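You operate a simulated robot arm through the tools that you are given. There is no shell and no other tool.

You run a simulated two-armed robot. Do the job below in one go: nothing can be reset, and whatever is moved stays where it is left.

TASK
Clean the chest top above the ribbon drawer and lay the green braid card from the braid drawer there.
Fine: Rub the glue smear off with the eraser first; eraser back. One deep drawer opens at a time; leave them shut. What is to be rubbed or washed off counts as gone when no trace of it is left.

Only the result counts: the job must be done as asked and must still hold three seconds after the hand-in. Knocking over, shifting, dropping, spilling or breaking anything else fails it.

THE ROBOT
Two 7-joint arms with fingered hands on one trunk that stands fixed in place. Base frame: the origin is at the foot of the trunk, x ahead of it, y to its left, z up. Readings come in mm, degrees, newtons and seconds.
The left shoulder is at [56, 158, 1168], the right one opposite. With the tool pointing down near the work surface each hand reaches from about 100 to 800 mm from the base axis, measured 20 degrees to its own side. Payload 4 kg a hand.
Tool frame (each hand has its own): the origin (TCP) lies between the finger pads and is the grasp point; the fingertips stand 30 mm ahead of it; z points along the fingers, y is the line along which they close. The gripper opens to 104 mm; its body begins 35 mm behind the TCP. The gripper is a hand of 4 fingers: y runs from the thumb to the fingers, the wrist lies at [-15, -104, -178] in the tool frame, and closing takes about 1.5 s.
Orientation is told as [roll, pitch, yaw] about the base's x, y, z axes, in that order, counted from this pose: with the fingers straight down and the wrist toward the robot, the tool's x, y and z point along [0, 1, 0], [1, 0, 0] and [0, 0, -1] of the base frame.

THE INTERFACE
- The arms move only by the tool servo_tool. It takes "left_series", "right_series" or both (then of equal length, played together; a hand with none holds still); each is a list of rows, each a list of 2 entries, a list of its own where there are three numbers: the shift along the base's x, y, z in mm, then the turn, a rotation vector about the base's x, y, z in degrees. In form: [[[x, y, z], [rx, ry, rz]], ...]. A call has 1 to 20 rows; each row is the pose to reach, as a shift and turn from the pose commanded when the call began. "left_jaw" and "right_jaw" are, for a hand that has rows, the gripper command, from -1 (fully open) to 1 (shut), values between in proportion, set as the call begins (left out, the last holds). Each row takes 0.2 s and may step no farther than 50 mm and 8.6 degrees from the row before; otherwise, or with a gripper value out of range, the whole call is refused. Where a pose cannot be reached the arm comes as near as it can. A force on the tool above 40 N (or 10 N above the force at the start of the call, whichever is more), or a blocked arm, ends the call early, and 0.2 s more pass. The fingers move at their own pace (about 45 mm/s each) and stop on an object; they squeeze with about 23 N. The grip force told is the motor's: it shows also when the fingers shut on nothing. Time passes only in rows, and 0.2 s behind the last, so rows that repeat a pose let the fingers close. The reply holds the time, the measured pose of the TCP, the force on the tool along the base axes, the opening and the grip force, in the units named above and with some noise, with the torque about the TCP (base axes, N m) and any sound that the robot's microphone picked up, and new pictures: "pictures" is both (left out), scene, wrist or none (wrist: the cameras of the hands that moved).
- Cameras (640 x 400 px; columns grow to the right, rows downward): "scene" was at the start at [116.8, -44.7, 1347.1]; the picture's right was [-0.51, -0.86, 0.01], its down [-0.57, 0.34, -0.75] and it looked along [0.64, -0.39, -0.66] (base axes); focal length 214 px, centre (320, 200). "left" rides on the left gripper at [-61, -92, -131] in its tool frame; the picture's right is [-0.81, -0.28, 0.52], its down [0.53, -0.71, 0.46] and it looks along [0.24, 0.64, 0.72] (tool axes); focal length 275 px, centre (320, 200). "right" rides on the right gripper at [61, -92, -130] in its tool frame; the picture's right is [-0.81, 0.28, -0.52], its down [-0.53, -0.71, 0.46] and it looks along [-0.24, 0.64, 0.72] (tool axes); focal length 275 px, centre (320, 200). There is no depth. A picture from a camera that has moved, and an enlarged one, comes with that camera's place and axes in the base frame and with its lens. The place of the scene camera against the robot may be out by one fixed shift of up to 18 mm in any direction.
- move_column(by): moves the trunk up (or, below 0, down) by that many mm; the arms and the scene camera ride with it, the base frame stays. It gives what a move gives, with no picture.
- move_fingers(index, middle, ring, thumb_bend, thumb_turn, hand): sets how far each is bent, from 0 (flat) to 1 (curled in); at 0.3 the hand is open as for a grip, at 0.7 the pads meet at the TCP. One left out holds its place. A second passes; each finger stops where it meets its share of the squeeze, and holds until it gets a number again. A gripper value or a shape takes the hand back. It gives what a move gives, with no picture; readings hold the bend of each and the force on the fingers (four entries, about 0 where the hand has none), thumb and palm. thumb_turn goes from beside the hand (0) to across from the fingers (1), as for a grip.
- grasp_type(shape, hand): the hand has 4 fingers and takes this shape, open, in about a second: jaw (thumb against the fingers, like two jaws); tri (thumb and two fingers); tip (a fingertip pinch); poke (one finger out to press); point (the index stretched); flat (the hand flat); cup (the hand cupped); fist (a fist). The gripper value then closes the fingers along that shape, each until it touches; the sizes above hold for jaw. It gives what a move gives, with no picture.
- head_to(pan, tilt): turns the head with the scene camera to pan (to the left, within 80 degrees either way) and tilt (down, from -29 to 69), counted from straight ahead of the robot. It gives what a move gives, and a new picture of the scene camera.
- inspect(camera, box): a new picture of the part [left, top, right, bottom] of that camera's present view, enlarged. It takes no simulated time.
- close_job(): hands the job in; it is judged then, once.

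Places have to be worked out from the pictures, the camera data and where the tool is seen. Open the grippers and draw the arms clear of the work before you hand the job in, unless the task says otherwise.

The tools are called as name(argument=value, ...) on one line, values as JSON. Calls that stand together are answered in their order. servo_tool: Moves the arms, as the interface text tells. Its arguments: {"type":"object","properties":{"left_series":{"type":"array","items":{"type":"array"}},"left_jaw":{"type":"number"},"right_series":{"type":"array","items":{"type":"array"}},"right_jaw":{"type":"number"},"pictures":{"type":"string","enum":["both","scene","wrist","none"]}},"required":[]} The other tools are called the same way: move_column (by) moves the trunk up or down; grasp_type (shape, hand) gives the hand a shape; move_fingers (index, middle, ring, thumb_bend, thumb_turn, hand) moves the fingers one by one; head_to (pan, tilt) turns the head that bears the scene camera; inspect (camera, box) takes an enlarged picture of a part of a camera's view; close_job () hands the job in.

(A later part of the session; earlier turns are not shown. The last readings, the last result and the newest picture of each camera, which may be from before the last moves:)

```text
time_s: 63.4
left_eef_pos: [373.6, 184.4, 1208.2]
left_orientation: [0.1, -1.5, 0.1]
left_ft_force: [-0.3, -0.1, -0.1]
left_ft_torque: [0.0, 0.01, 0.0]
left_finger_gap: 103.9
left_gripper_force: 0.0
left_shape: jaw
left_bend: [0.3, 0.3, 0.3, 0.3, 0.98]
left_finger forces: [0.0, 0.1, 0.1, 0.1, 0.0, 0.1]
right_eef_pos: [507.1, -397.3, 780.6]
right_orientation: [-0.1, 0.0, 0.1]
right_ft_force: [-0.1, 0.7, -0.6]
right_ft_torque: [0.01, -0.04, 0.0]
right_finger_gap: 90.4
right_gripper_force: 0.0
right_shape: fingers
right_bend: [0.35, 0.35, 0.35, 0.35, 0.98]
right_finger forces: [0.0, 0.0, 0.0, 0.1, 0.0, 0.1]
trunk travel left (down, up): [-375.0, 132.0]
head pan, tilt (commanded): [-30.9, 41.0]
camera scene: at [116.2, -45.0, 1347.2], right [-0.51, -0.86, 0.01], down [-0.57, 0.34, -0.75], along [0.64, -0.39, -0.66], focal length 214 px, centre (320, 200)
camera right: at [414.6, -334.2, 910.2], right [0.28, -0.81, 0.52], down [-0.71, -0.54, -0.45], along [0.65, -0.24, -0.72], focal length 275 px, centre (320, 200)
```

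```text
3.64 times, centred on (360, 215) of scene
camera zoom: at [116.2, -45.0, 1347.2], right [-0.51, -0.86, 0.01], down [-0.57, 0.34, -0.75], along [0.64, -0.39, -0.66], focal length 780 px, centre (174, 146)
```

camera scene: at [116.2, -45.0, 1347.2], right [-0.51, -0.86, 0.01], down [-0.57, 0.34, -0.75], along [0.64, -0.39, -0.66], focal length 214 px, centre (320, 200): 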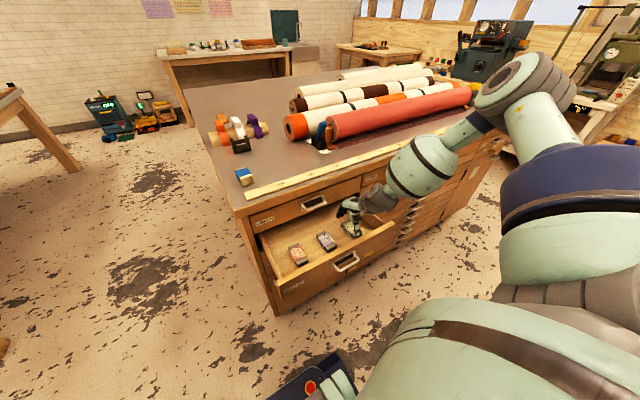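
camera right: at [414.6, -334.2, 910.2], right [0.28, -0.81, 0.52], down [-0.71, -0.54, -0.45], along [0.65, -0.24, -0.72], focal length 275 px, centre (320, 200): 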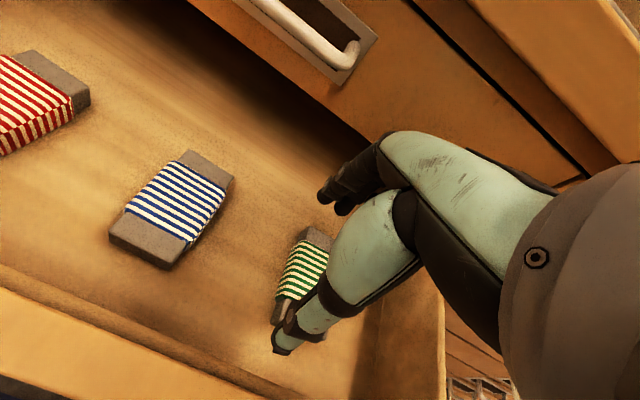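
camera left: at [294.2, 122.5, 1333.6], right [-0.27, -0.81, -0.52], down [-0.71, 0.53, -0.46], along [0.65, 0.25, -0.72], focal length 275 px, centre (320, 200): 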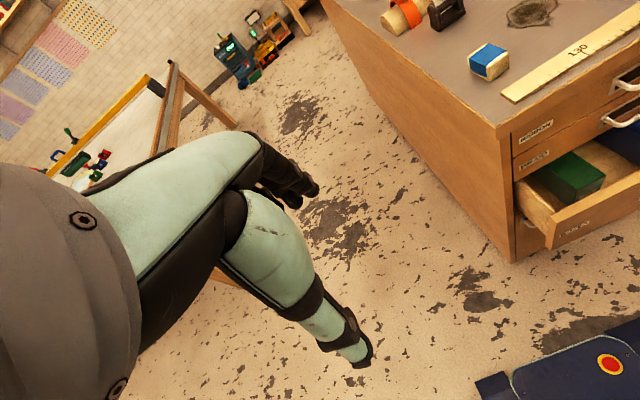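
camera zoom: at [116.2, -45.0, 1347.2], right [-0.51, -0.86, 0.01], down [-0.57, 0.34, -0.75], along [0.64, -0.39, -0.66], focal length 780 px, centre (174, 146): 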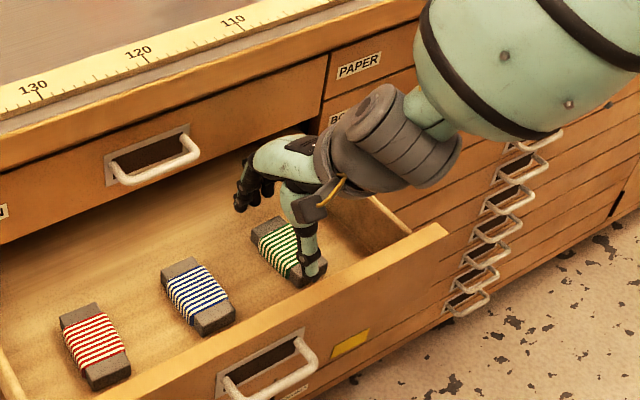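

The thumb hangs between the card's near end and the front panel, well above the floor. I move back 50 mm so the thumb's back draws the drawer further out.

servo_tool(right_series=[[[-12, 0, 0], [0, 0, 0]], [[-24, 0, 0], [0, 0, 0]], [[-36, 0, 0], [0, 0, 0]], [[-48, 0, 0], [0, 0, 0]], [[-56, 0, 0], [0, 0, 0]], [[-56, 0, 0], [0, 0, 0]]], pictures="both")

inspect(camera="scene", box=[280, 170, 420, 290])

```text
time_s: 64.8
left_eef_pos: [374.3, 183.9, 1208.2]
left_orientation: [0.1, -1.3, 0.1]
left_ft_force: [0.2, -1.1, -0.1]
left_ft_torque: [-0.01, -0.04, 0.01]
left_finger_gap: 103.8
left_gripper_force: 0.0
left_shape: jaw
left_bend: [0.3, 0.3, 0.3, 0.3, 0.98]
left_finger forces: [0.0, 0.0, 0.0, 0.1, 0.1, 0.1]
right_eef_pos: [451.8, -395.3, 781.5]
right_orientation: [-0.1, 0.0, 0.0]
right_ft_force: [-0.6, -0.2, 0.0]
right_ft_torque: [0.01, 0.03, 0.03]
right_finger_gap: 90.2
right_gripper_force: 0.1
right_shape: fingers
right_bend: [0.35, 0.35, 0.35, 0.35, 0.98]
right_finger forces: [0.0, 0.1, 0.0, 0.0, 0.1, 0.0]
trunk travel left (down, up): [-375.0, 132.0]
head pan, tilt (commanded): [-30.9, 41.0]
camera scene: at [116.9, -44.5, 1347.1], right [-0.51, -0.86, 0.01], down [-0.57, 0.34, -0.75], along [0.64, -0.39, -0.66], focal length 214 px, centre (320, 200)
camera right: at [359.9, -333.6, 910.9], right [0.28, -0.81, 0.52], down [-0.71, -0.53, -0.45], along [0.64, -0.24, -0.72], focal length 275 px, centre (320, 200)
```

scene: 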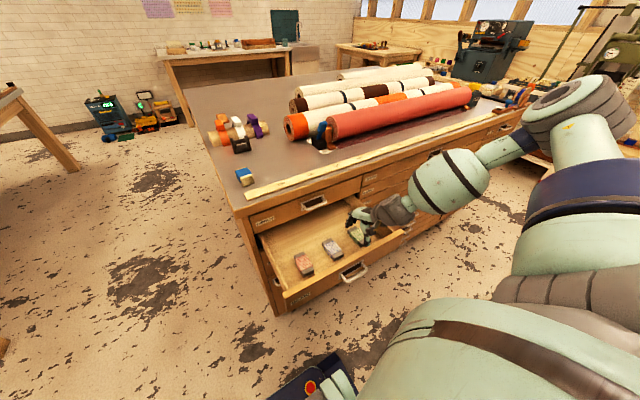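
right: 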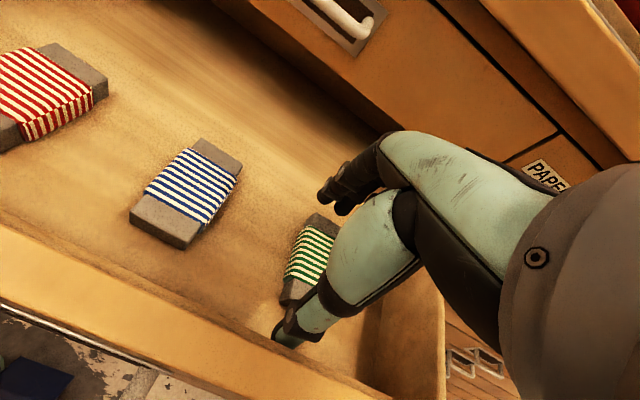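

```text
3.33 times, centred on (350, 230) of scene
camera zoom: at [116.9, -44.5, 1347.1], right [-0.51, -0.86, 0.01], down [-0.57, 0.34, -0.75], along [0.64, -0.39, -0.66], focal length 715 px, centre (220, 100)
```

zoom: 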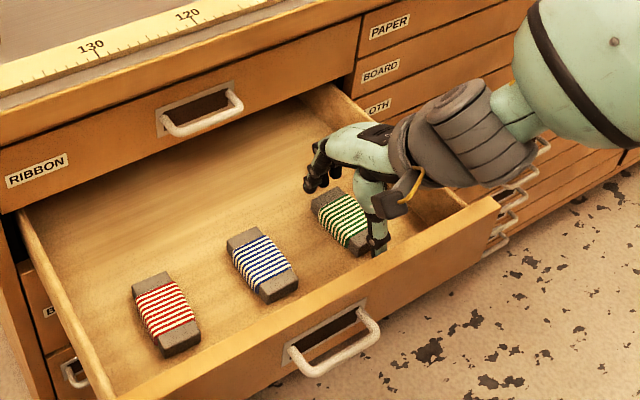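

The drawer came out another 25–30 mm with no disturbance. I enlarge the wrist view to measure the green card's corners at its new place.

inspect(camera="right", box=[240, 180, 400, 380])

inspect(camera="right", box=[100, 120, 260, 260])

```text
2.00 times, centred on (320, 280) of right
camera zoom: at [359.9, -333.6, 910.9], right [0.28, -0.81, 0.52], down [-0.71, -0.53, -0.45], along [0.64, -0.24, -0.72], focal length 551 px, centre (320, 40)
```

zoom: 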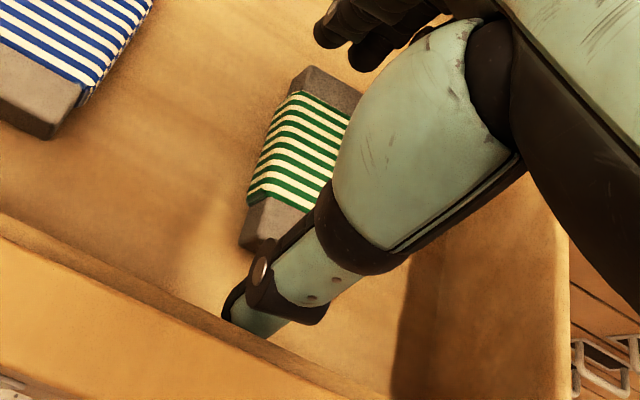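

```text
2.86 times, centred on (180, 190) of right
camera zoom: at [359.9, -333.6, 910.9], right [0.28, -0.81, 0.52], down [-0.71, -0.53, -0.45], along [0.64, -0.24, -0.72], focal length 786 px, centre (720, 229)
```

zoom: 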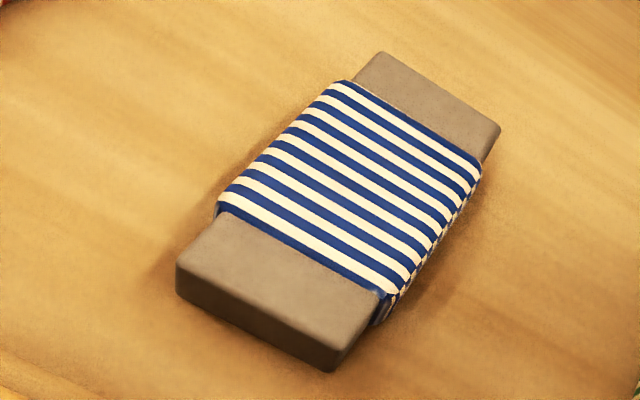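

The cards are thick blocks, about 82 x 38 x 17 mm with the floor near z ≈ 700; the green one is centred near (474, -420). I centre the hand over it and open fully.

servo_tool(right_series=[[[12, -10, 0], [0, 0, 0]], [[24, -22, 0], [0, 0, 0]], [[24, -22, 0], [0, 0, 0]]], pictures="none")

servo_tool(right_series=[[[0, 0, 0], [0, 0, 0]], [[0, 0, -5], [0, 0, 0]], [[0, 0, -10], [0, 0, 0]], [[0, 0, -10], [0, 0, 0]]], right_jaw=-1, pictures="both")

inspect(camera="right", box=[220, 140, 420, 400])

inspect(camera="scene", box=[310, 190, 410, 260])

```text
time_s: 65.6
left_eef_pos: [375.4, 184.7, 1207.1]
left_orientation: [0.1, -1.4, 0.0]
left_ft_force: [0.3, -0.9, 0.3]
left_ft_torque: [-0.02, 0.02, 0.02]
left_finger_gap: 103.8
left_gripper_force: 0.1
left_shape: jaw
left_bend: [0.3, 0.3, 0.3, 0.3, 0.98]
left_finger forces: [0.0, 0.0, 0.1, 0.0, 0.0, 0.1]
right_eef_pos: [476.5, -416.2, 781.5]
right_orientation: [-0.1, 0.0, -0.1]
right_ft_force: [-0.6, -0.1, -0.2]
right_ft_torque: [-0.03, 0.0, 0.0]
right_finger_gap: 90.5
right_gripper_force: 0.0
right_shape: fingers
right_bend: [0.35, 0.35, 0.35, 0.35, 0.98]
right_finger forces: [0.1, 0.0, 0.0, 0.1, 0.0, 0.1]
trunk travel left (down, up): [-375.0, 132.0]
head pan, tilt (commanded): [-30.9, 41.0]
```

```text
time_s: 66.6
left_eef_pos: [374.3, 184.4, 1206.6]
left_orientation: [0.1, -1.4, 0.0]
left_ft_force: [0.3, -0.3, 0.0]
left_ft_torque: [0.0, -0.03, 0.02]
left_finger_gap: 104.0
left_gripper_force: 0.1
left_shape: jaw
left_bend: [0.3, 0.3, 0.3, 0.3, 0.98]
left_finger forces: [0.0, 0.1, 0.0, 0.0, 0.0, 0.0]
right_eef_pos: [476.9, -417.5, 772.0]
right_orientation: [-0.2, 0.0, 0.1]
right_ft_force: [0.2, -0.7, -0.2]
right_ft_torque: [0.0, -0.02, 0.02]
right_finger_gap: 103.7
right_gripper_force: 0.1
right_shape: jaw
right_bend: [0.3, 0.3, 0.3, 0.3, 0.98]
right_finger forces: [0.1, 0.0, 0.1, 0.0, 0.0, 0.0]
trunk travel left (down, up): [-375.0, 132.0]
head pan, tilt (commanded): [-30.9, 41.0]
camera scene: at [116.4, -44.7, 1347.1], right [-0.51, -0.86, 0.01], down [-0.57, 0.34, -0.75], along [0.64, -0.39, -0.66], focal length 214 px, centre (320, 200)
camera right: at [384.0, -355.2, 900.3], right [0.28, -0.81, 0.52], down [-0.71, -0.53, -0.46], along [0.65, -0.24, -0.72], focal length 275 px, centre (320, 200)
```

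scene: 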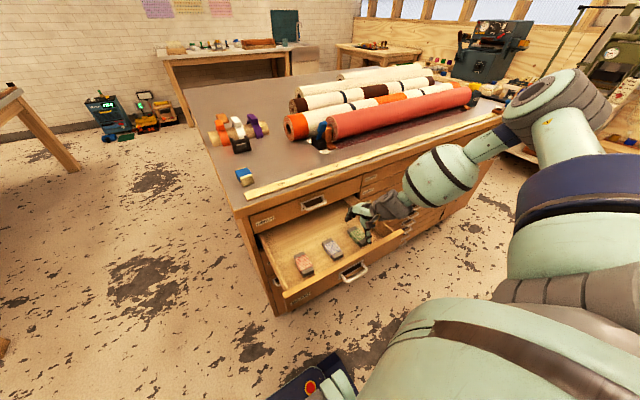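
right: 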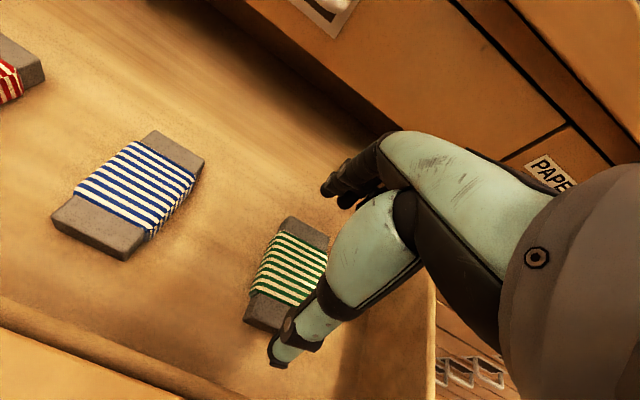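

```text
1.54 times, centred on (320, 270) of right
camera zoom: at [384.0, -355.2, 900.3], right [0.28, -0.81, 0.52], down [-0.71, -0.53, -0.46], along [0.65, -0.24, -0.72], focal length 424 px, centre (320, 92)
```

zoom: 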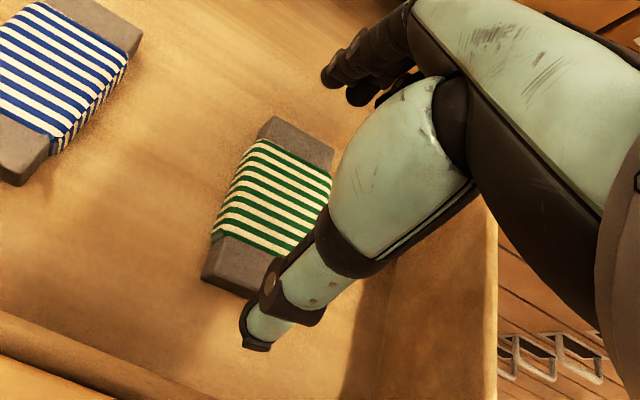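

```text
5.71 times, centred on (360, 225) of scene
camera zoom: at [116.4, -44.7, 1347.1], right [-0.51, -0.86, 0.01], down [-0.57, 0.34, -0.75], along [0.64, -0.39, -0.66], focal length 1226 px, centre (91, 57)
```

zoom: 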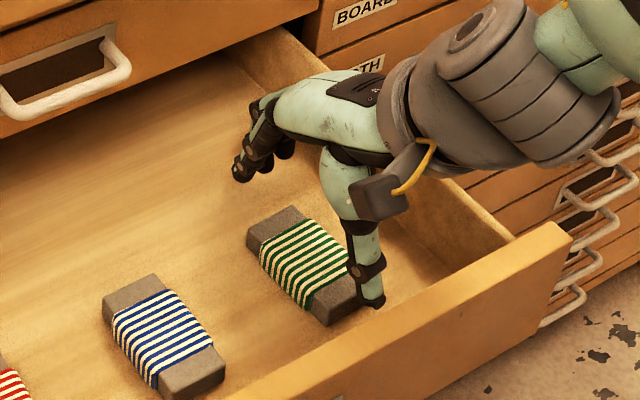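

The hand is centred over the green card: thumb at its near end, index and middle at its far end, ring clear of it. I descend slowly toward the drawer floor.

servo_tool(right_series=[[[0, 0, -10], [0, 0, 0]], [[-1, 0, -19], [0, 0, 0]], [[-2, 0, -26], [0, 0, 0]], [[-2, 0, -31], [0, 0, 0]], [[-2, 0, -34], [0, 0, 0]], [[-2, 0, -34], [0, 0, 0]]], pictures="wrist")

inspect(camera="scene", box=[310, 190, 410, 260])

inspect(camera="right", box=[220, 140, 420, 400])

```text
time_s: 68.0
left_eef_pos: [375.3, 184.0, 1207.3]
left_orientation: [0.0, -1.5, 0.1]
left_ft_force: [0.4, -0.5, -0.5]
left_ft_torque: [0.0, 0.01, 0.0]
left_finger_gap: 103.7
left_gripper_force: 0.0
left_shape: jaw
left_bend: [0.3, 0.3, 0.3, 0.3, 0.98]
left_finger forces: [0.0, 0.0, 0.0, 0.0, 0.0, 0.0]
right_eef_pos: [477.3, -417.3, 761.5]
right_orientation: [-0.1, -0.1, 0.0]
right_ft_force: [-0.1, 0.0, -0.9]
right_ft_torque: [-0.03, 0.0, 0.0]
right_finger_gap: 103.7
right_gripper_force: 0.2
right_shape: jaw
right_bend: [0.3, 0.3, 0.3, 0.3, 0.98]
right_finger forces: [0.0, 0.0, 0.0, 0.0, 0.1, 0.0]
right hand out of reach, approached as far as the arm can: row 1, 2, 3, 4, 5, 6
trunk travel left (down, up): [-375.0, 132.0]
head pan, tilt (commanded): [-30.9, 41.0]
camera right: at [383.8, -355.3, 890.1], right [0.27, -0.81, 0.52], down [-0.71, -0.53, -0.45], along [0.65, -0.25, -0.72], focal length 275 px, centre (320, 200)
```

right: 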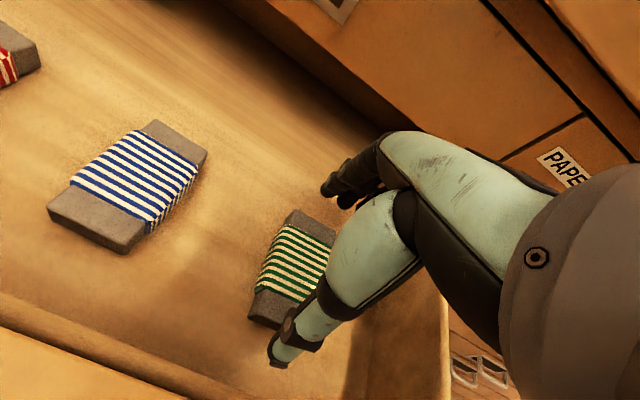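

```text
5.71 times, centred on (360, 225) of scene
camera zoom: at [116.4, -44.7, 1347.1], right [-0.51, -0.86, 0.01], down [-0.57, 0.34, -0.75], along [0.64, -0.39, -0.66], focal length 1226 px, centre (91, 57)
```

zoom: 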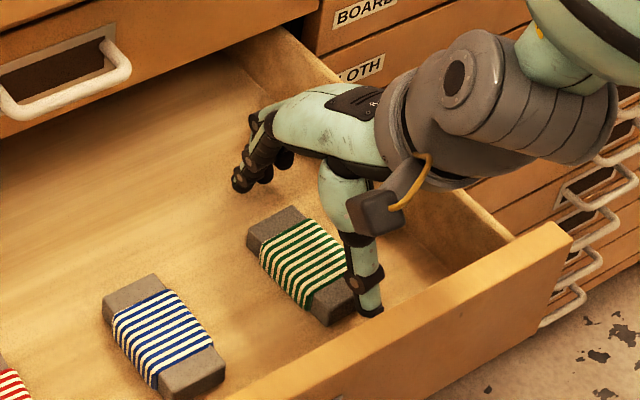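

```text
1.54 times, centred on (320, 270) of right
camera zoom: at [383.8, -355.3, 890.1], right [0.27, -0.81, 0.52], down [-0.71, -0.53, -0.45], along [0.65, -0.25, -0.72], focal length 424 px, centre (320, 92)
```

zoom: 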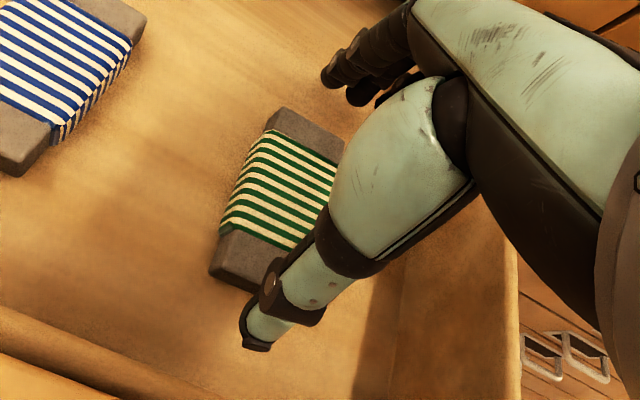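

The arm cannot go lower than z ≈ 761 with the trunk this high. I raise the hand 130 mm straight up, then lower the trunk by 130 mm so it comes back over the card with more downward reach.

servo_tool(right_series=[[[0, 0, 35], [0, 0, 0]], [[0, 0, 75], [0, 0, 0]], [[0, 0, 115], [0, 0, 0]], [[0, 0, 150], [0, 0, 0]], [[0, 0, 168], [0, 0, 0]], [[0, 0, 168], [0, 0, 0]]], pictures="wrist")

move_column(by=-130)

inspect(camera="right", box=[0, 0, 640, 400])

inspect(camera="scene", box=[0, 0, 640, 400])

```text
time_s: 69.4
left_eef_pos: [375.1, 184.2, 1207.1]
left_orientation: [0.1, -1.5, 0.0]
left_ft_force: [0.1, -0.4, 0.4]
left_ft_torque: [0.0, -0.01, 0.03]
left_finger_gap: 103.8
left_gripper_force: 0.1
left_shape: jaw
left_bend: [0.3, 0.3, 0.3, 0.3, 0.98]
left_finger forces: [0.0, 0.1, 0.0, 0.1, 0.1, 0.0]
right_eef_pos: [476.0, -418.0, 928.7]
right_orientation: [-0.1, -0.1, 0.1]
right_ft_force: [0.5, -0.1, 0.1]
right_ft_torque: [0.02, 0.0, -0.05]
right_finger_gap: 103.5
right_gripper_force: 0.1
right_shape: jaw
right_bend: [0.3, 0.3, 0.3, 0.3, 0.98]
right_finger forces: [0.0, 0.0, 0.1, 0.0, 0.0, 0.1]
trunk travel left (down, up): [-375.0, 132.0]
head pan, tilt (commanded): [-30.9, 41.0]
camera right: at [384.1, -355.9, 1057.7], right [0.28, -0.81, 0.52], down [-0.71, -0.53, -0.45], along [0.65, -0.24, -0.72], focal length 275 px, centre (320, 200)
```

right: 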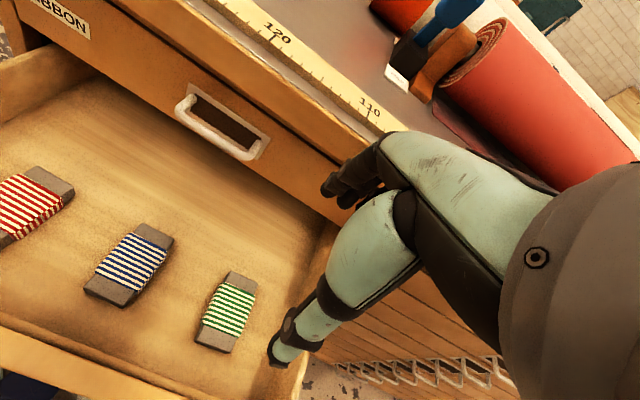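

```text
time_s: 71.0
left_eef_pos: [374.3, 184.5, 1077.9]
left_orientation: [0.1, -1.3, 0.1]
left_ft_force: [-0.7, 0.2, -0.1]
left_ft_torque: [-0.01, 0.01, -0.01]
left_finger_gap: 103.9
left_gripper_force: 0.0
left_shape: jaw
left_bend: [0.3, 0.3, 0.3, 0.3, 0.98]
left_finger forces: [0.0, 0.0, 0.0, 0.1, 0.1, 0.1]
right_eef_pos: [475.6, -417.5, 799.3]
right_orientation: [-0.1, 0.0, 0.1]
right_ft_force: [0.6, -0.5, 0.1]
right_ft_torque: [0.02, 0.01, -0.02]
right_finger_gap: 103.6
right_gripper_force: 0.0
right_shape: jaw
right_bend: [0.3, 0.3, 0.3, 0.3, 0.98]
right_finger forces: [0.0, 0.1, 0.0, 0.1, 0.0, 0.1]
trunk travel left (down, up): [-245.0, 262.0]
head pan, tilt (commanded): [-30.9, 41.0]
```

```text
1.00 times, centred on (320, 200) of right (not enlarged: the box is as wide or as high as the picture)
camera zoom: at [383.6, -355.8, 928.6], right [0.28, -0.81, 0.52], down [-0.71, -0.53, -0.45], along [0.65, -0.24, -0.72], focal length 275 px, centre (320, 200)
```

zoom: 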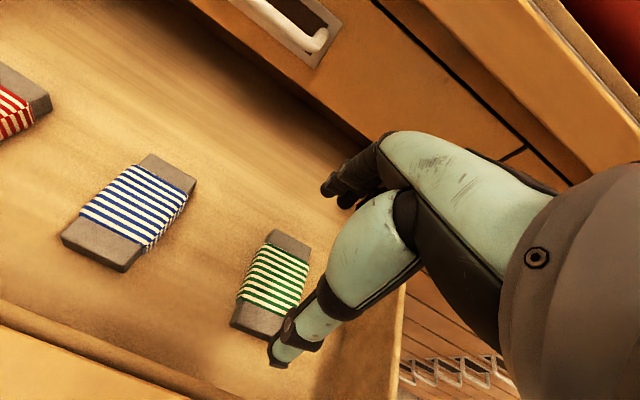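

```text
1.00 times, centred on (320, 200) of scene (not enlarged: the box is as wide or as high as the picture)
camera zoom: at [114.8, -44.6, 1218.1], right [-0.51, -0.86, 0.01], down [-0.57, 0.34, -0.75], along [0.64, -0.39, -0.66], focal length 214 px, centre (320, 200)
```

zoom: 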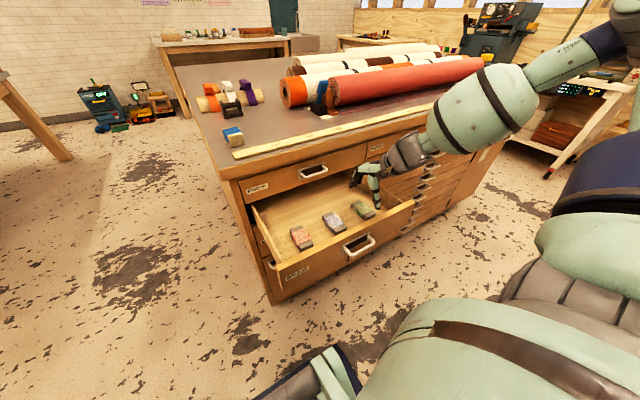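

The trunk lowering brought the hand to z = 799 over the card with everything else unchanged. I descend in stages, watching the force for the first touch of the floor.

servo_tool(right_series=[[[-1, 0, -12], [0, 0, 0]], [[-2, 0, -24], [0, 0, 0]], [[-3, 0, -36], [0, 0, 0]], [[-3, 0, -45], [0, 0, 0]], [[-3, 0, -50], [0, 0, 0]], [[-3, 0, -50], [0, 0, 0]]], pictures="wrist")

inspect(camera="right", box=[220, 140, 420, 400])

inspect(camera="scene", box=[310, 150, 430, 250])

```text
time_s: 72.4
left_eef_pos: [373.7, 183.9, 1078.6]
left_orientation: [0.1, -1.4, 0.1]
left_ft_force: [0.3, -0.3, 0.6]
left_ft_torque: [0.0, -0.01, 0.0]
left_finger_gap: 104.0
left_gripper_force: 0.2
left_shape: jaw
left_bend: [0.3, 0.3, 0.3, 0.3, 0.98]
left_finger forces: [0.1, 0.1, 0.0, 0.0, 0.0, 0.0]
right_eef_pos: [473.3, -417.5, 748.9]
right_orientation: [0.0, 0.0, 0.1]
right_ft_force: [0.9, 0.8, 0.5]
right_ft_torque: [0.01, -0.01, -0.04]
right_finger_gap: 103.8
right_gripper_force: 0.1
right_shape: jaw
right_bend: [0.3, 0.3, 0.3, 0.3, 0.98]
right_finger forces: [0.0, 0.0, 0.0, 0.1, 0.1, 0.1]
trunk travel left (down, up): [-245.0, 262.0]
head pan, tilt (commanded): [-30.9, 41.0]
camera right: at [381.1, -355.1, 878.5], right [0.28, -0.81, 0.52], down [-0.71, -0.53, -0.45], along [0.65, -0.24, -0.72], focal length 275 px, centre (320, 200)
```

right: 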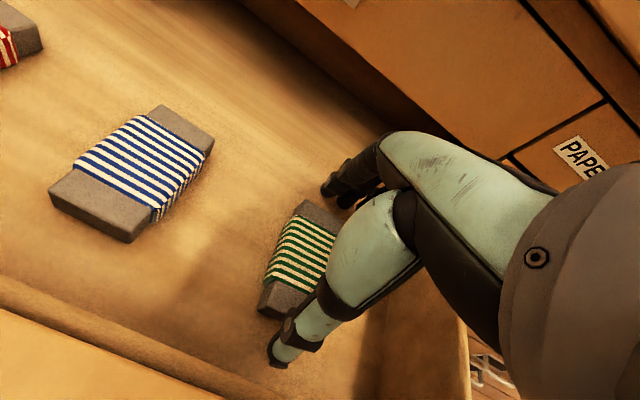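

```text
1.54 times, centred on (320, 270) of right
camera zoom: at [381.1, -355.1, 878.5], right [0.28, -0.81, 0.52], down [-0.71, -0.53, -0.45], along [0.65, -0.24, -0.72], focal length 424 px, centre (320, 92)
```

zoom: 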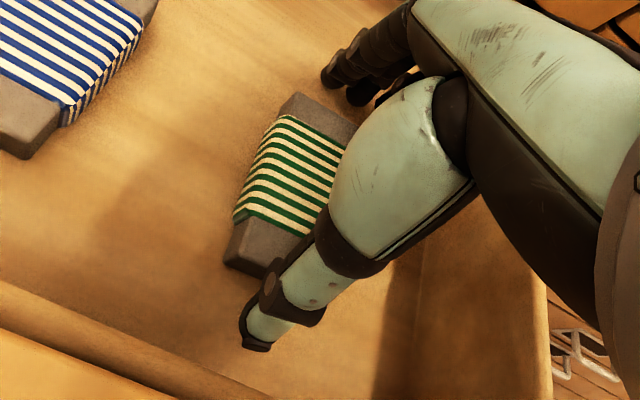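

```text
4.00 times, centred on (370, 200) of scene
camera zoom: at [114.9, -44.5, 1218.1], right [-0.51, -0.86, 0.01], down [-0.57, 0.34, -0.75], along [0.64, -0.39, -0.66], focal length 858 px, centre (120, 200)
```

zoom: 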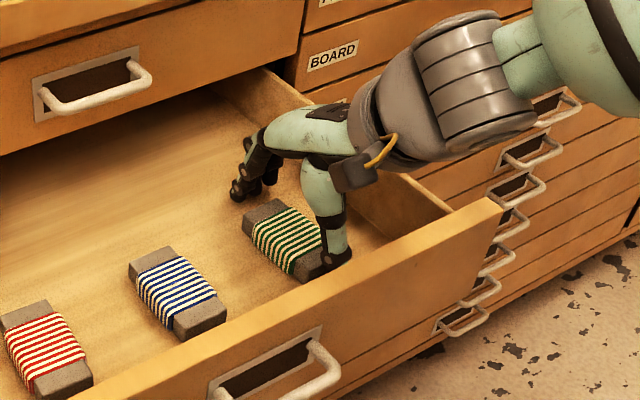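

No contact yet at z = 749. I lower a further 10 mm in small steps.

servo_tool(right_series=[[[0, 0, -3], [0, 0, 0]], [[0, 0, -6], [0, 0, 0]], [[0, 0, -9], [0, 0, 0]], [[0, 0, -10], [0, 0, 0]]], pictures="wrist")

inspect(camera="scene", box=[330, 170, 400, 230])

inspect(camera="right", box=[240, 160, 400, 380])

```text
time_s: 73.4
left_eef_pos: [373.3, 186.0, 1079.2]
left_orientation: [0.0, -1.5, 0.1]
left_ft_force: [-0.3, 0.4, 0.4]
left_ft_torque: [0.01, 0.01, 0.02]
left_finger_gap: 103.9
left_gripper_force: 0.0
left_shape: jaw
left_bend: [0.3, 0.3, 0.3, 0.3, 0.98]
left_finger forces: [0.1, 0.0, 0.0, 0.1, 0.0, 0.1]
right_eef_pos: [473.9, -415.4, 742.1]
right_orientation: [-0.2, -0.4, 0.1]
right_ft_force: [-0.5, -1.7, 17.7]
right_ft_torque: [-0.16, -0.98, -0.07]
right_finger_gap: 103.1
right_gripper_force: 0.1
right_shape: jaw
right_bend: [0.3, 0.3, 0.3, 0.31, 0.98]
right_finger forces: [0.4, 16.3, 0.0, 0.0, 1.9, 0.0]
trunk travel left (down, up): [-245.0, 262.0]
head pan, tilt (commanded): [-30.9, 41.0]
camera right: at [380.8, -354.4, 870.7], right [0.27, -0.81, 0.52], down [-0.71, -0.54, -0.46], along [0.65, -0.24, -0.72], focal length 275 px, centre (320, 200)
```

right: 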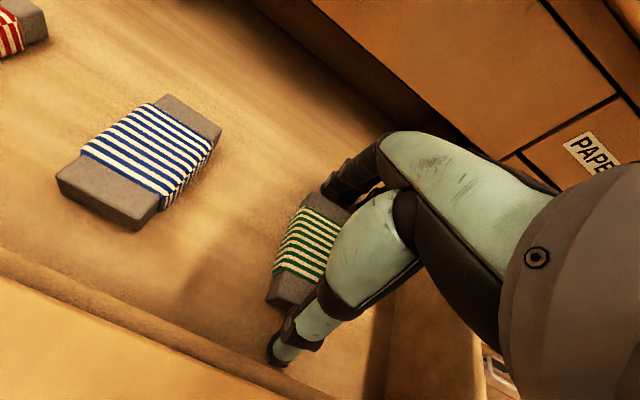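

```text
6.67 times, centred on (365, 200) of scene
camera zoom: at [112.8, -43.3, 1218.5], right [-0.51, -0.86, 0.01], down [-0.57, 0.34, -0.75], along [0.64, -0.39, -0.66], focal length 1430 px, centre (20, 200)
```

zoom: 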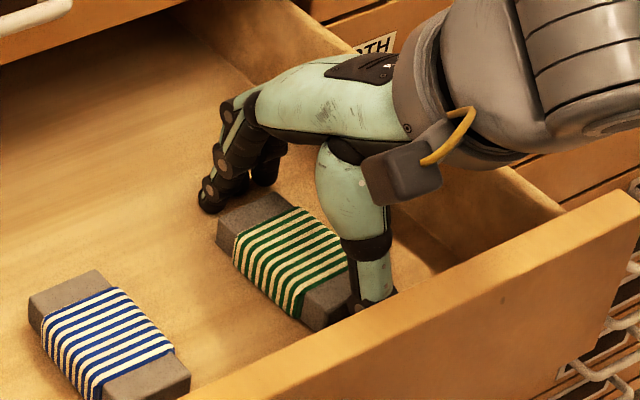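

```text
1.82 times, centred on (320, 270) of right
camera zoom: at [380.8, -354.4, 870.7], right [0.27, -0.81, 0.52], down [-0.71, -0.54, -0.46], along [0.65, -0.24, -0.72], focal length 500 px, centre (320, 73)
```

zoom: 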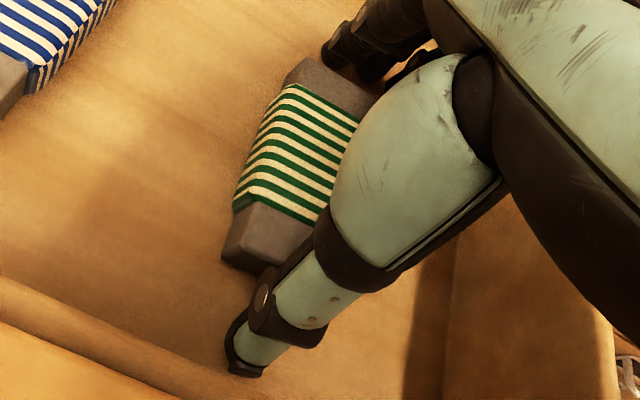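

The middle fingertip touches the floor at TCP z = 742 (18 N), so the floor is near z ≈ 711. I lift by a few millimetres to free the tip before closing.

servo_tool(right_series=[[[0, 0, 4], [0, 0, 0]], [[0, 0, 6.5], [0, 0, 0]], [[0, 0, 6.5], [0, 0, 0]], [[0, 0, 6.5], [0, 0, 0]]], pictures="none")

move_fingers(hand="right", index=0.38, middle=0.38, ring=0.3, thumb_bend=0.38)

inspect(camera="right", box=[240, 160, 400, 380])

inspect(camera="scene", box=[330, 170, 400, 230])

```text
time_s: 74.4
left_eef_pos: [374.9, 184.4, 1078.4]
left_orientation: [0.1, -1.4, 0.2]
left_ft_force: [-0.5, -0.7, -0.3]
left_ft_torque: [-0.01, 0.01, 0.02]
left_finger_gap: 104.1
left_gripper_force: 0.2
left_shape: jaw
left_bend: [0.3, 0.3, 0.3, 0.3, 0.98]
left_finger forces: [0.0, 0.1, 0.0, 0.0, 0.0, 0.0]
right_eef_pos: [472.1, -417.6, 744.9]
right_orientation: [0.0, 0.1, 0.0]
right_ft_force: [0.0, -0.1, 0.3]
right_ft_torque: [0.02, -0.01, -0.03]
right_finger_gap: 103.7
right_gripper_force: 0.0
right_shape: jaw
right_bend: [0.3, 0.3, 0.3, 0.3, 0.98]
right_finger forces: [0.1, 0.2, 0.0, 0.1, 0.0, 0.0]
trunk travel left (down, up): [-245.0, 262.0]
head pan, tilt (commanded): [-30.9, 41.0]
```

```text
time_s: 75.4
left_eef_pos: [374.0, 185.2, 1079.4]
left_orientation: [0.2, -1.4, 0.1]
left_ft_force: [0.2, -1.0, -0.1]
left_ft_torque: [0.01, -0.06, -0.02]
left_finger_gap: 104.2
left_gripper_force: 0.1
left_shape: jaw
left_bend: [0.3, 0.3, 0.3, 0.3, 0.98]
left_finger forces: [0.1, 0.0, 0.1, 0.0, 0.1, 0.1]
right_eef_pos: [473.6, -416.6, 746.3]
right_orientation: [-0.1, 0.0, 0.2]
right_ft_force: [0.8, -0.2, 8.7]
right_ft_torque: [-0.09, -0.5, -0.04]
right_finger_gap: 83.8
right_gripper_force: 4.4
right_shape: fingers
right_bend: [0.38, 0.35, 0.3, 0.38, 0.98]
right_finger forces: [0.1, 8.4, 0.1, 0.0, 0.0, 0.1]
trunk travel left (down, up): [-245.0, 262.0]
head pan, tilt (commanded): [-30.9, 41.0]
```

```text
1.82 times, centred on (320, 270) of right
camera zoom: at [380.5, -354.8, 875.7], right [0.28, -0.81, 0.52], down [-0.71, -0.54, -0.46], along [0.65, -0.24, -0.72], focal length 500 px, centre (320, 73)
```

zoom: 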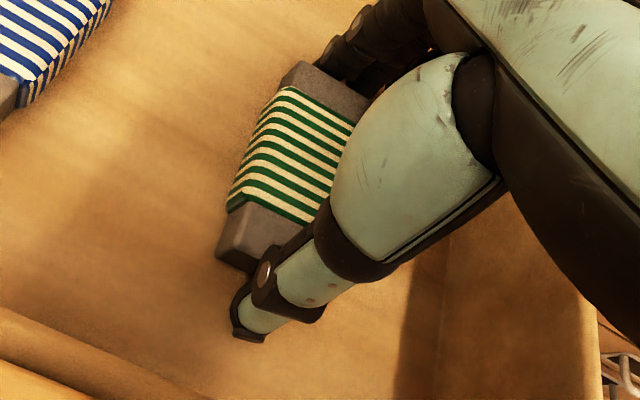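

```text
6.67 times, centred on (365, 200) of scene
camera zoom: at [114.1, -44.0, 1218.2], right [-0.51, -0.86, 0.01], down [-0.57, 0.34, -0.75], along [0.64, -0.39, -0.66], focal length 1430 px, centre (20, 200)
```

zoom: 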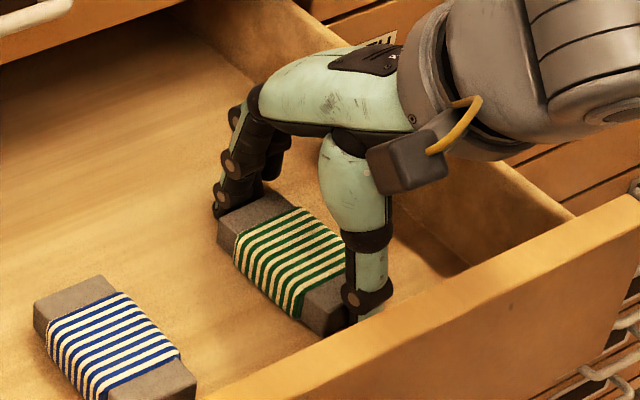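

Closing swings the longer middle finger down onto the floor (8 N). I raise the hand 5 mm, which still leaves the tips well below the card's top, and continue closing.

servo_tool(right_series=[[[0, 0, 3], [0, 0, 0]], [[0, 0, 5], [0, 0, 0]], [[0, 0, 5], [0, 0, 0]]], pictures="none")

move_fingers(hand="right", index=0.41, middle=0.41, thumb_bend=0.4)

inspect(camera="right", box=[240, 160, 400, 380])

inspect(camera="scene", box=[330, 170, 400, 230])

```text
time_s: 76.2
left_eef_pos: [374.6, 184.4, 1078.7]
left_orientation: [0.1, -1.3, 0.1]
left_ft_force: [-0.3, -0.2, -0.4]
left_ft_torque: [0.03, 0.0, -0.01]
left_finger_gap: 103.8
left_gripper_force: 0.1
left_shape: jaw
left_bend: [0.3, 0.3, 0.3, 0.3, 0.98]
left_finger forces: [0.0, 0.0, 0.1, 0.0, 0.0, 0.1]
right_eef_pos: [473.7, -416.5, 749.2]
right_orientation: [0.0, 0.0, 0.1]
right_ft_force: [-0.5, -0.8, -0.5]
right_ft_torque: [0.0, -0.01, 0.0]
right_finger_gap: 83.5
right_gripper_force: 0.0
right_shape: fingers
right_bend: [0.38, 0.38, 0.3, 0.38, 0.98]
right_finger forces: [0.1, 0.0, 0.1, 0.0, 0.1, 0.0]
trunk travel left (down, up): [-245.0, 262.0]
head pan, tilt (commanded): [-30.9, 41.0]
```

```text
time_s: 77.2
left_eef_pos: [374.6, 184.2, 1078.5]
left_orientation: [0.1, -1.4, 0.1]
left_ft_force: [0.3, -0.6, 0.0]
left_ft_torque: [0.02, 0.01, 0.0]
left_finger_gap: 104.1
left_gripper_force: 0.0
left_shape: jaw
left_bend: [0.3, 0.3, 0.3, 0.3, 0.98]
left_finger forces: [0.1, 0.0, 0.0, 0.0, 0.1, 0.1]
right_eef_pos: [473.6, -418.0, 749.8]
right_orientation: [0.0, 0.0, 0.1]
right_ft_force: [-0.3, 0.0, 0.3]
right_ft_torque: [0.02, 0.02, 0.0]
right_finger_gap: 78.8
right_gripper_force: 1.3
right_shape: fingers
right_bend: [0.4, 0.41, 0.3, 0.39, 0.98]
right_finger forces: [0.5, 0.4, 0.0, 0.0, 0.8, 0.0]
trunk travel left (down, up): [-245.0, 262.0]
head pan, tilt (commanded): [-30.9, 41.0]
```

```text
1.82 times, centred on (320, 270) of right
camera zoom: at [381.4, -355.6, 879.3], right [0.28, -0.81, 0.52], down [-0.71, -0.53, -0.45], along [0.65, -0.24, -0.72], focal length 500 px, centre (320, 73)
```

zoom: 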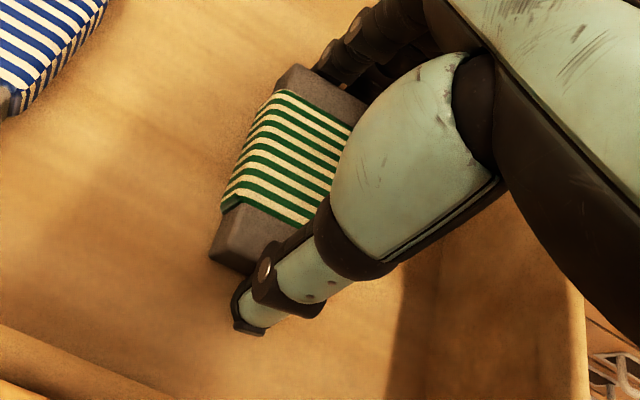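

```text
6.67 times, centred on (365, 200) of scene
camera zoom: at [114.9, -44.6, 1218.1], right [-0.51, -0.86, 0.01], down [-0.57, 0.34, -0.75], along [0.64, -0.39, -0.66], focal length 1430 px, centre (20, 200)
```

zoom: 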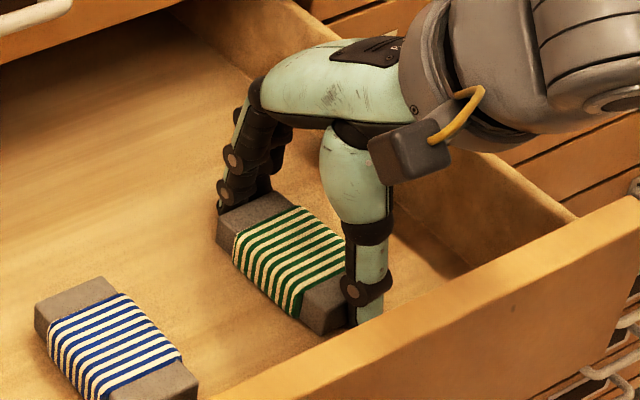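

All three now just touch the card's ends, with no vertical force. I close firmly.

move_fingers(hand="right", index=0.75, middle=0.75, thumb_bend=0.75)

inspect(camera="right", box=[240, 160, 400, 380])

inspect(camera="scene", box=[330, 170, 400, 230])

```text
time_s: 78.2
left_eef_pos: [374.6, 184.7, 1078.9]
left_orientation: [0.1, -1.4, 0.1]
left_ft_force: [0.3, 0.0, 1.1]
left_ft_torque: [-0.03, 0.0, 0.0]
left_finger_gap: 103.8
left_gripper_force: 0.0
left_shape: jaw
left_bend: [0.3, 0.3, 0.3, 0.3, 0.98]
left_finger forces: [0.1, 0.0, 0.0, 0.0, 0.0, 0.0]
right_eef_pos: [473.6, -417.3, 749.2]
right_orientation: [-0.2, 0.1, 0.2]
right_ft_force: [0.7, 0.5, 1.4]
right_ft_torque: [-0.01, -0.06, -0.01]
right_finger_gap: 73.9
right_gripper_force: 16.1
right_shape: fingers
right_bend: [0.45, 0.48, 0.3, 0.4, 0.96]
right_finger forces: [8.5, 8.0, 0.0, 0.0, 16.0, 0.1]
trunk travel left (down, up): [-245.0, 262.0]
head pan, tilt (commanded): [-30.9, 41.0]
```

```text
1.82 times, centred on (320, 270) of right
camera zoom: at [381.4, -355.5, 879.5], right [0.28, -0.81, 0.52], down [-0.71, -0.53, -0.45], along [0.65, -0.24, -0.72], focal length 500 px, centre (320, 73)
```

zoom: 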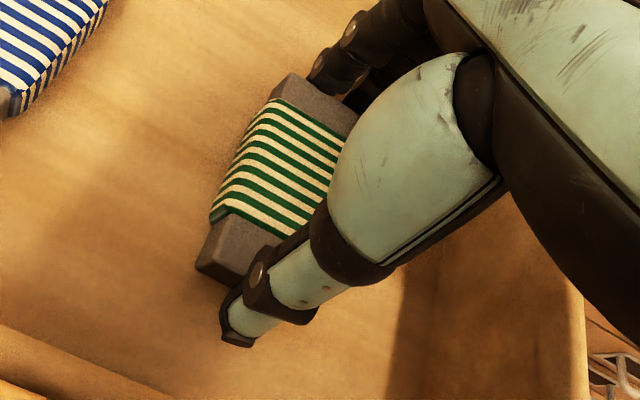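

```text
6.67 times, centred on (365, 200) of scene
camera zoom: at [114.8, -44.5, 1218.1], right [-0.51, -0.86, 0.01], down [-0.57, 0.34, -0.75], along [0.64, -0.39, -0.66], focal length 1430 px, centre (20, 200)
```

zoom: 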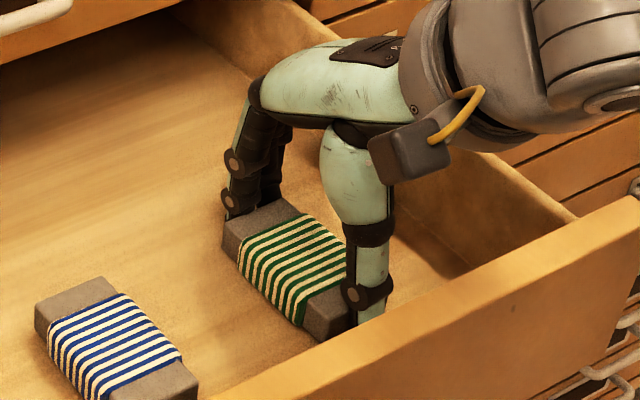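

The card is held with 16 N between thumb and two fingers. I lift slowly 25 mm and check.

servo_tool(right_series=[[[0, 0, 5], [0, 0, 0]], [[0, 0, 10], [0, 0, 0]], [[0, 0, 17], [0, 0, 0]], [[0, 0, 25], [0, 0, 0]], [[0, 0, 25], [0, 0, 0]]], pictures="wrist")

inspect(camera="scene", box=[330, 170, 400, 230])

```text
time_s: 79.4
left_eef_pos: [373.9, 183.5, 1079.6]
left_orientation: [0.1, -1.5, 0.1]
left_ft_force: [0.7, -0.1, -0.7]
left_ft_torque: [0.0, -0.01, 0.0]
left_finger_gap: 103.9
left_gripper_force: 0.1
left_shape: jaw
left_bend: [0.3, 0.3, 0.3, 0.3, 0.98]
left_finger forces: [0.1, 0.0, 0.0, 0.0, 0.0, 0.0]
right_eef_pos: [474.5, -417.3, 775.6]
right_orientation: [0.0, 0.0, 0.1]
right_ft_force: [0.5, -0.6, -0.1]
right_ft_torque: [0.04, 0.01, 0.01]
right_finger_gap: 74.1
right_gripper_force: 16.3
right_shape: fingers
right_bend: [0.45, 0.48, 0.3, 0.4, 0.96]
right_finger forces: [8.4, 7.7, 0.0, 0.0, 16.1, 0.0]
trunk travel left (down, up): [-245.0, 262.0]
head pan, tilt (commanded): [-30.9, 41.0]
camera right: at [381.7, -355.4, 904.7], right [0.28, -0.81, 0.52], down [-0.71, -0.53, -0.45], along [0.64, -0.24, -0.72], focal length 275 px, centre (320, 200)
```

right: 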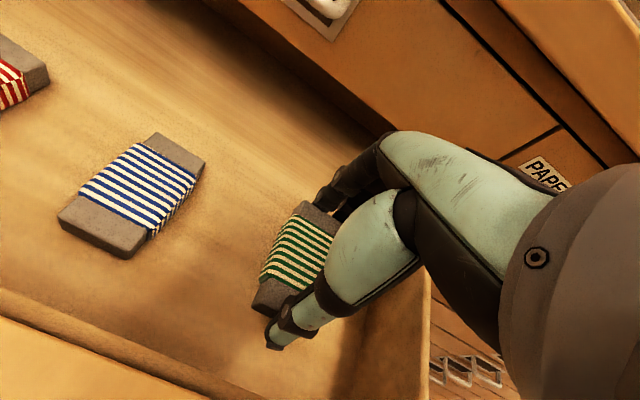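

```text
6.67 times, centred on (365, 200) of scene
camera zoom: at [115.0, -44.7, 1218.1], right [-0.51, -0.86, 0.01], down [-0.57, 0.34, -0.75], along [0.64, -0.39, -0.66], focal length 1430 px, centre (20, 200)
```

zoom: 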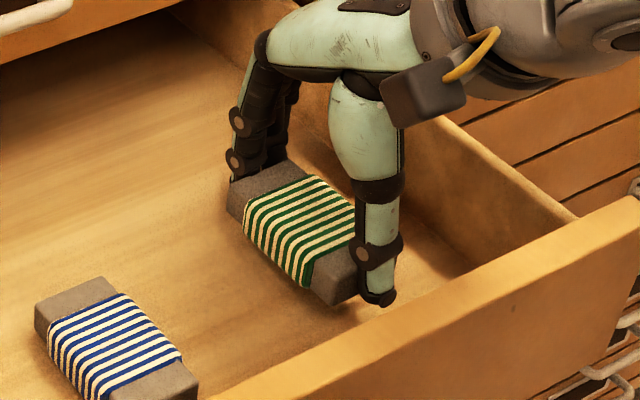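

The card hangs level in the hand and the other two are undisturbed. I raise it clear of the chest top.

servo_tool(right_series=[[[0, 0, 30], [0, 0, 0]], [[0, 0, 65], [0, 0, 0]], [[0, 0, 100], [0, 0, 0]], [[0, 0, 135], [0, 0, 0]], [[0, 0, 170], [0, 0, 0]], [[0, 0, 205], [0, 0, 0]], [[0, 0, 235], [0, 0, 0]], [[0, 0, 245], [0, 0, 0]], [[0, 0, 245], [0, 0, 0]]], pictures="both")

```text
time_s: 81.4
left_eef_pos: [375.0, 184.1, 1079.0]
left_orientation: [0.1, -1.4, 0.2]
left_ft_force: [-0.1, 0.6, 0.0]
left_ft_torque: [0.0, 0.0, 0.0]
left_finger_gap: 103.5
left_gripper_force: 0.1
left_shape: jaw
left_bend: [0.3, 0.3, 0.3, 0.3, 0.98]
left_finger forces: [0.0, 0.0, 0.1, 0.0, 0.2, 0.0]
right_eef_pos: [474.0, -419.2, 1020.4]
right_orientation: [-0.2, 0.0, 0.0]
right_ft_force: [0.8, 0.9, -1.3]
right_ft_torque: [0.04, -0.02, -0.01]
right_finger_gap: 73.9
right_gripper_force: 15.8
right_shape: fingers
right_bend: [0.45, 0.48, 0.3, 0.4, 0.96]
right_finger forces: [8.2, 7.5, 0.0, 0.0, 15.8, 0.0]
trunk travel left (down, up): [-245.0, 262.0]
head pan, tilt (commanded): [-30.9, 41.0]
camera scene: at [114.9, -44.6, 1218.1], right [-0.51, -0.86, 0.01], down [-0.57, 0.34, -0.75], along [0.64, -0.39, -0.66], focal length 214 px, centre (320, 200)
camera right: at [381.3, -357.2, 1149.9], right [0.28, -0.81, 0.52], down [-0.71, -0.54, -0.45], along [0.64, -0.24, -0.72], focal length 275 px, centre (320, 200)
```

scene: 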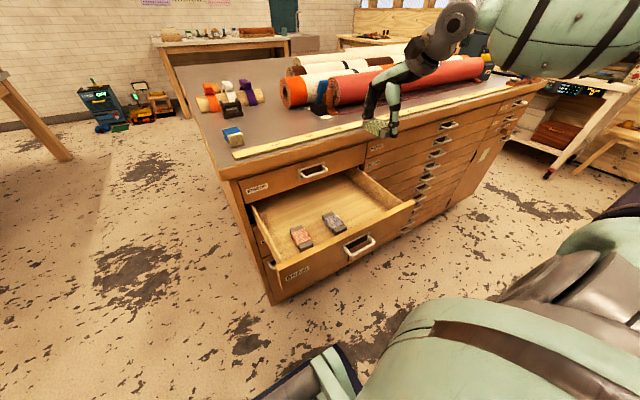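
right: 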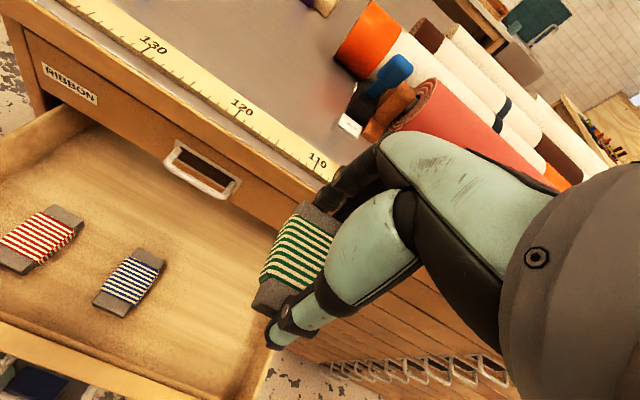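

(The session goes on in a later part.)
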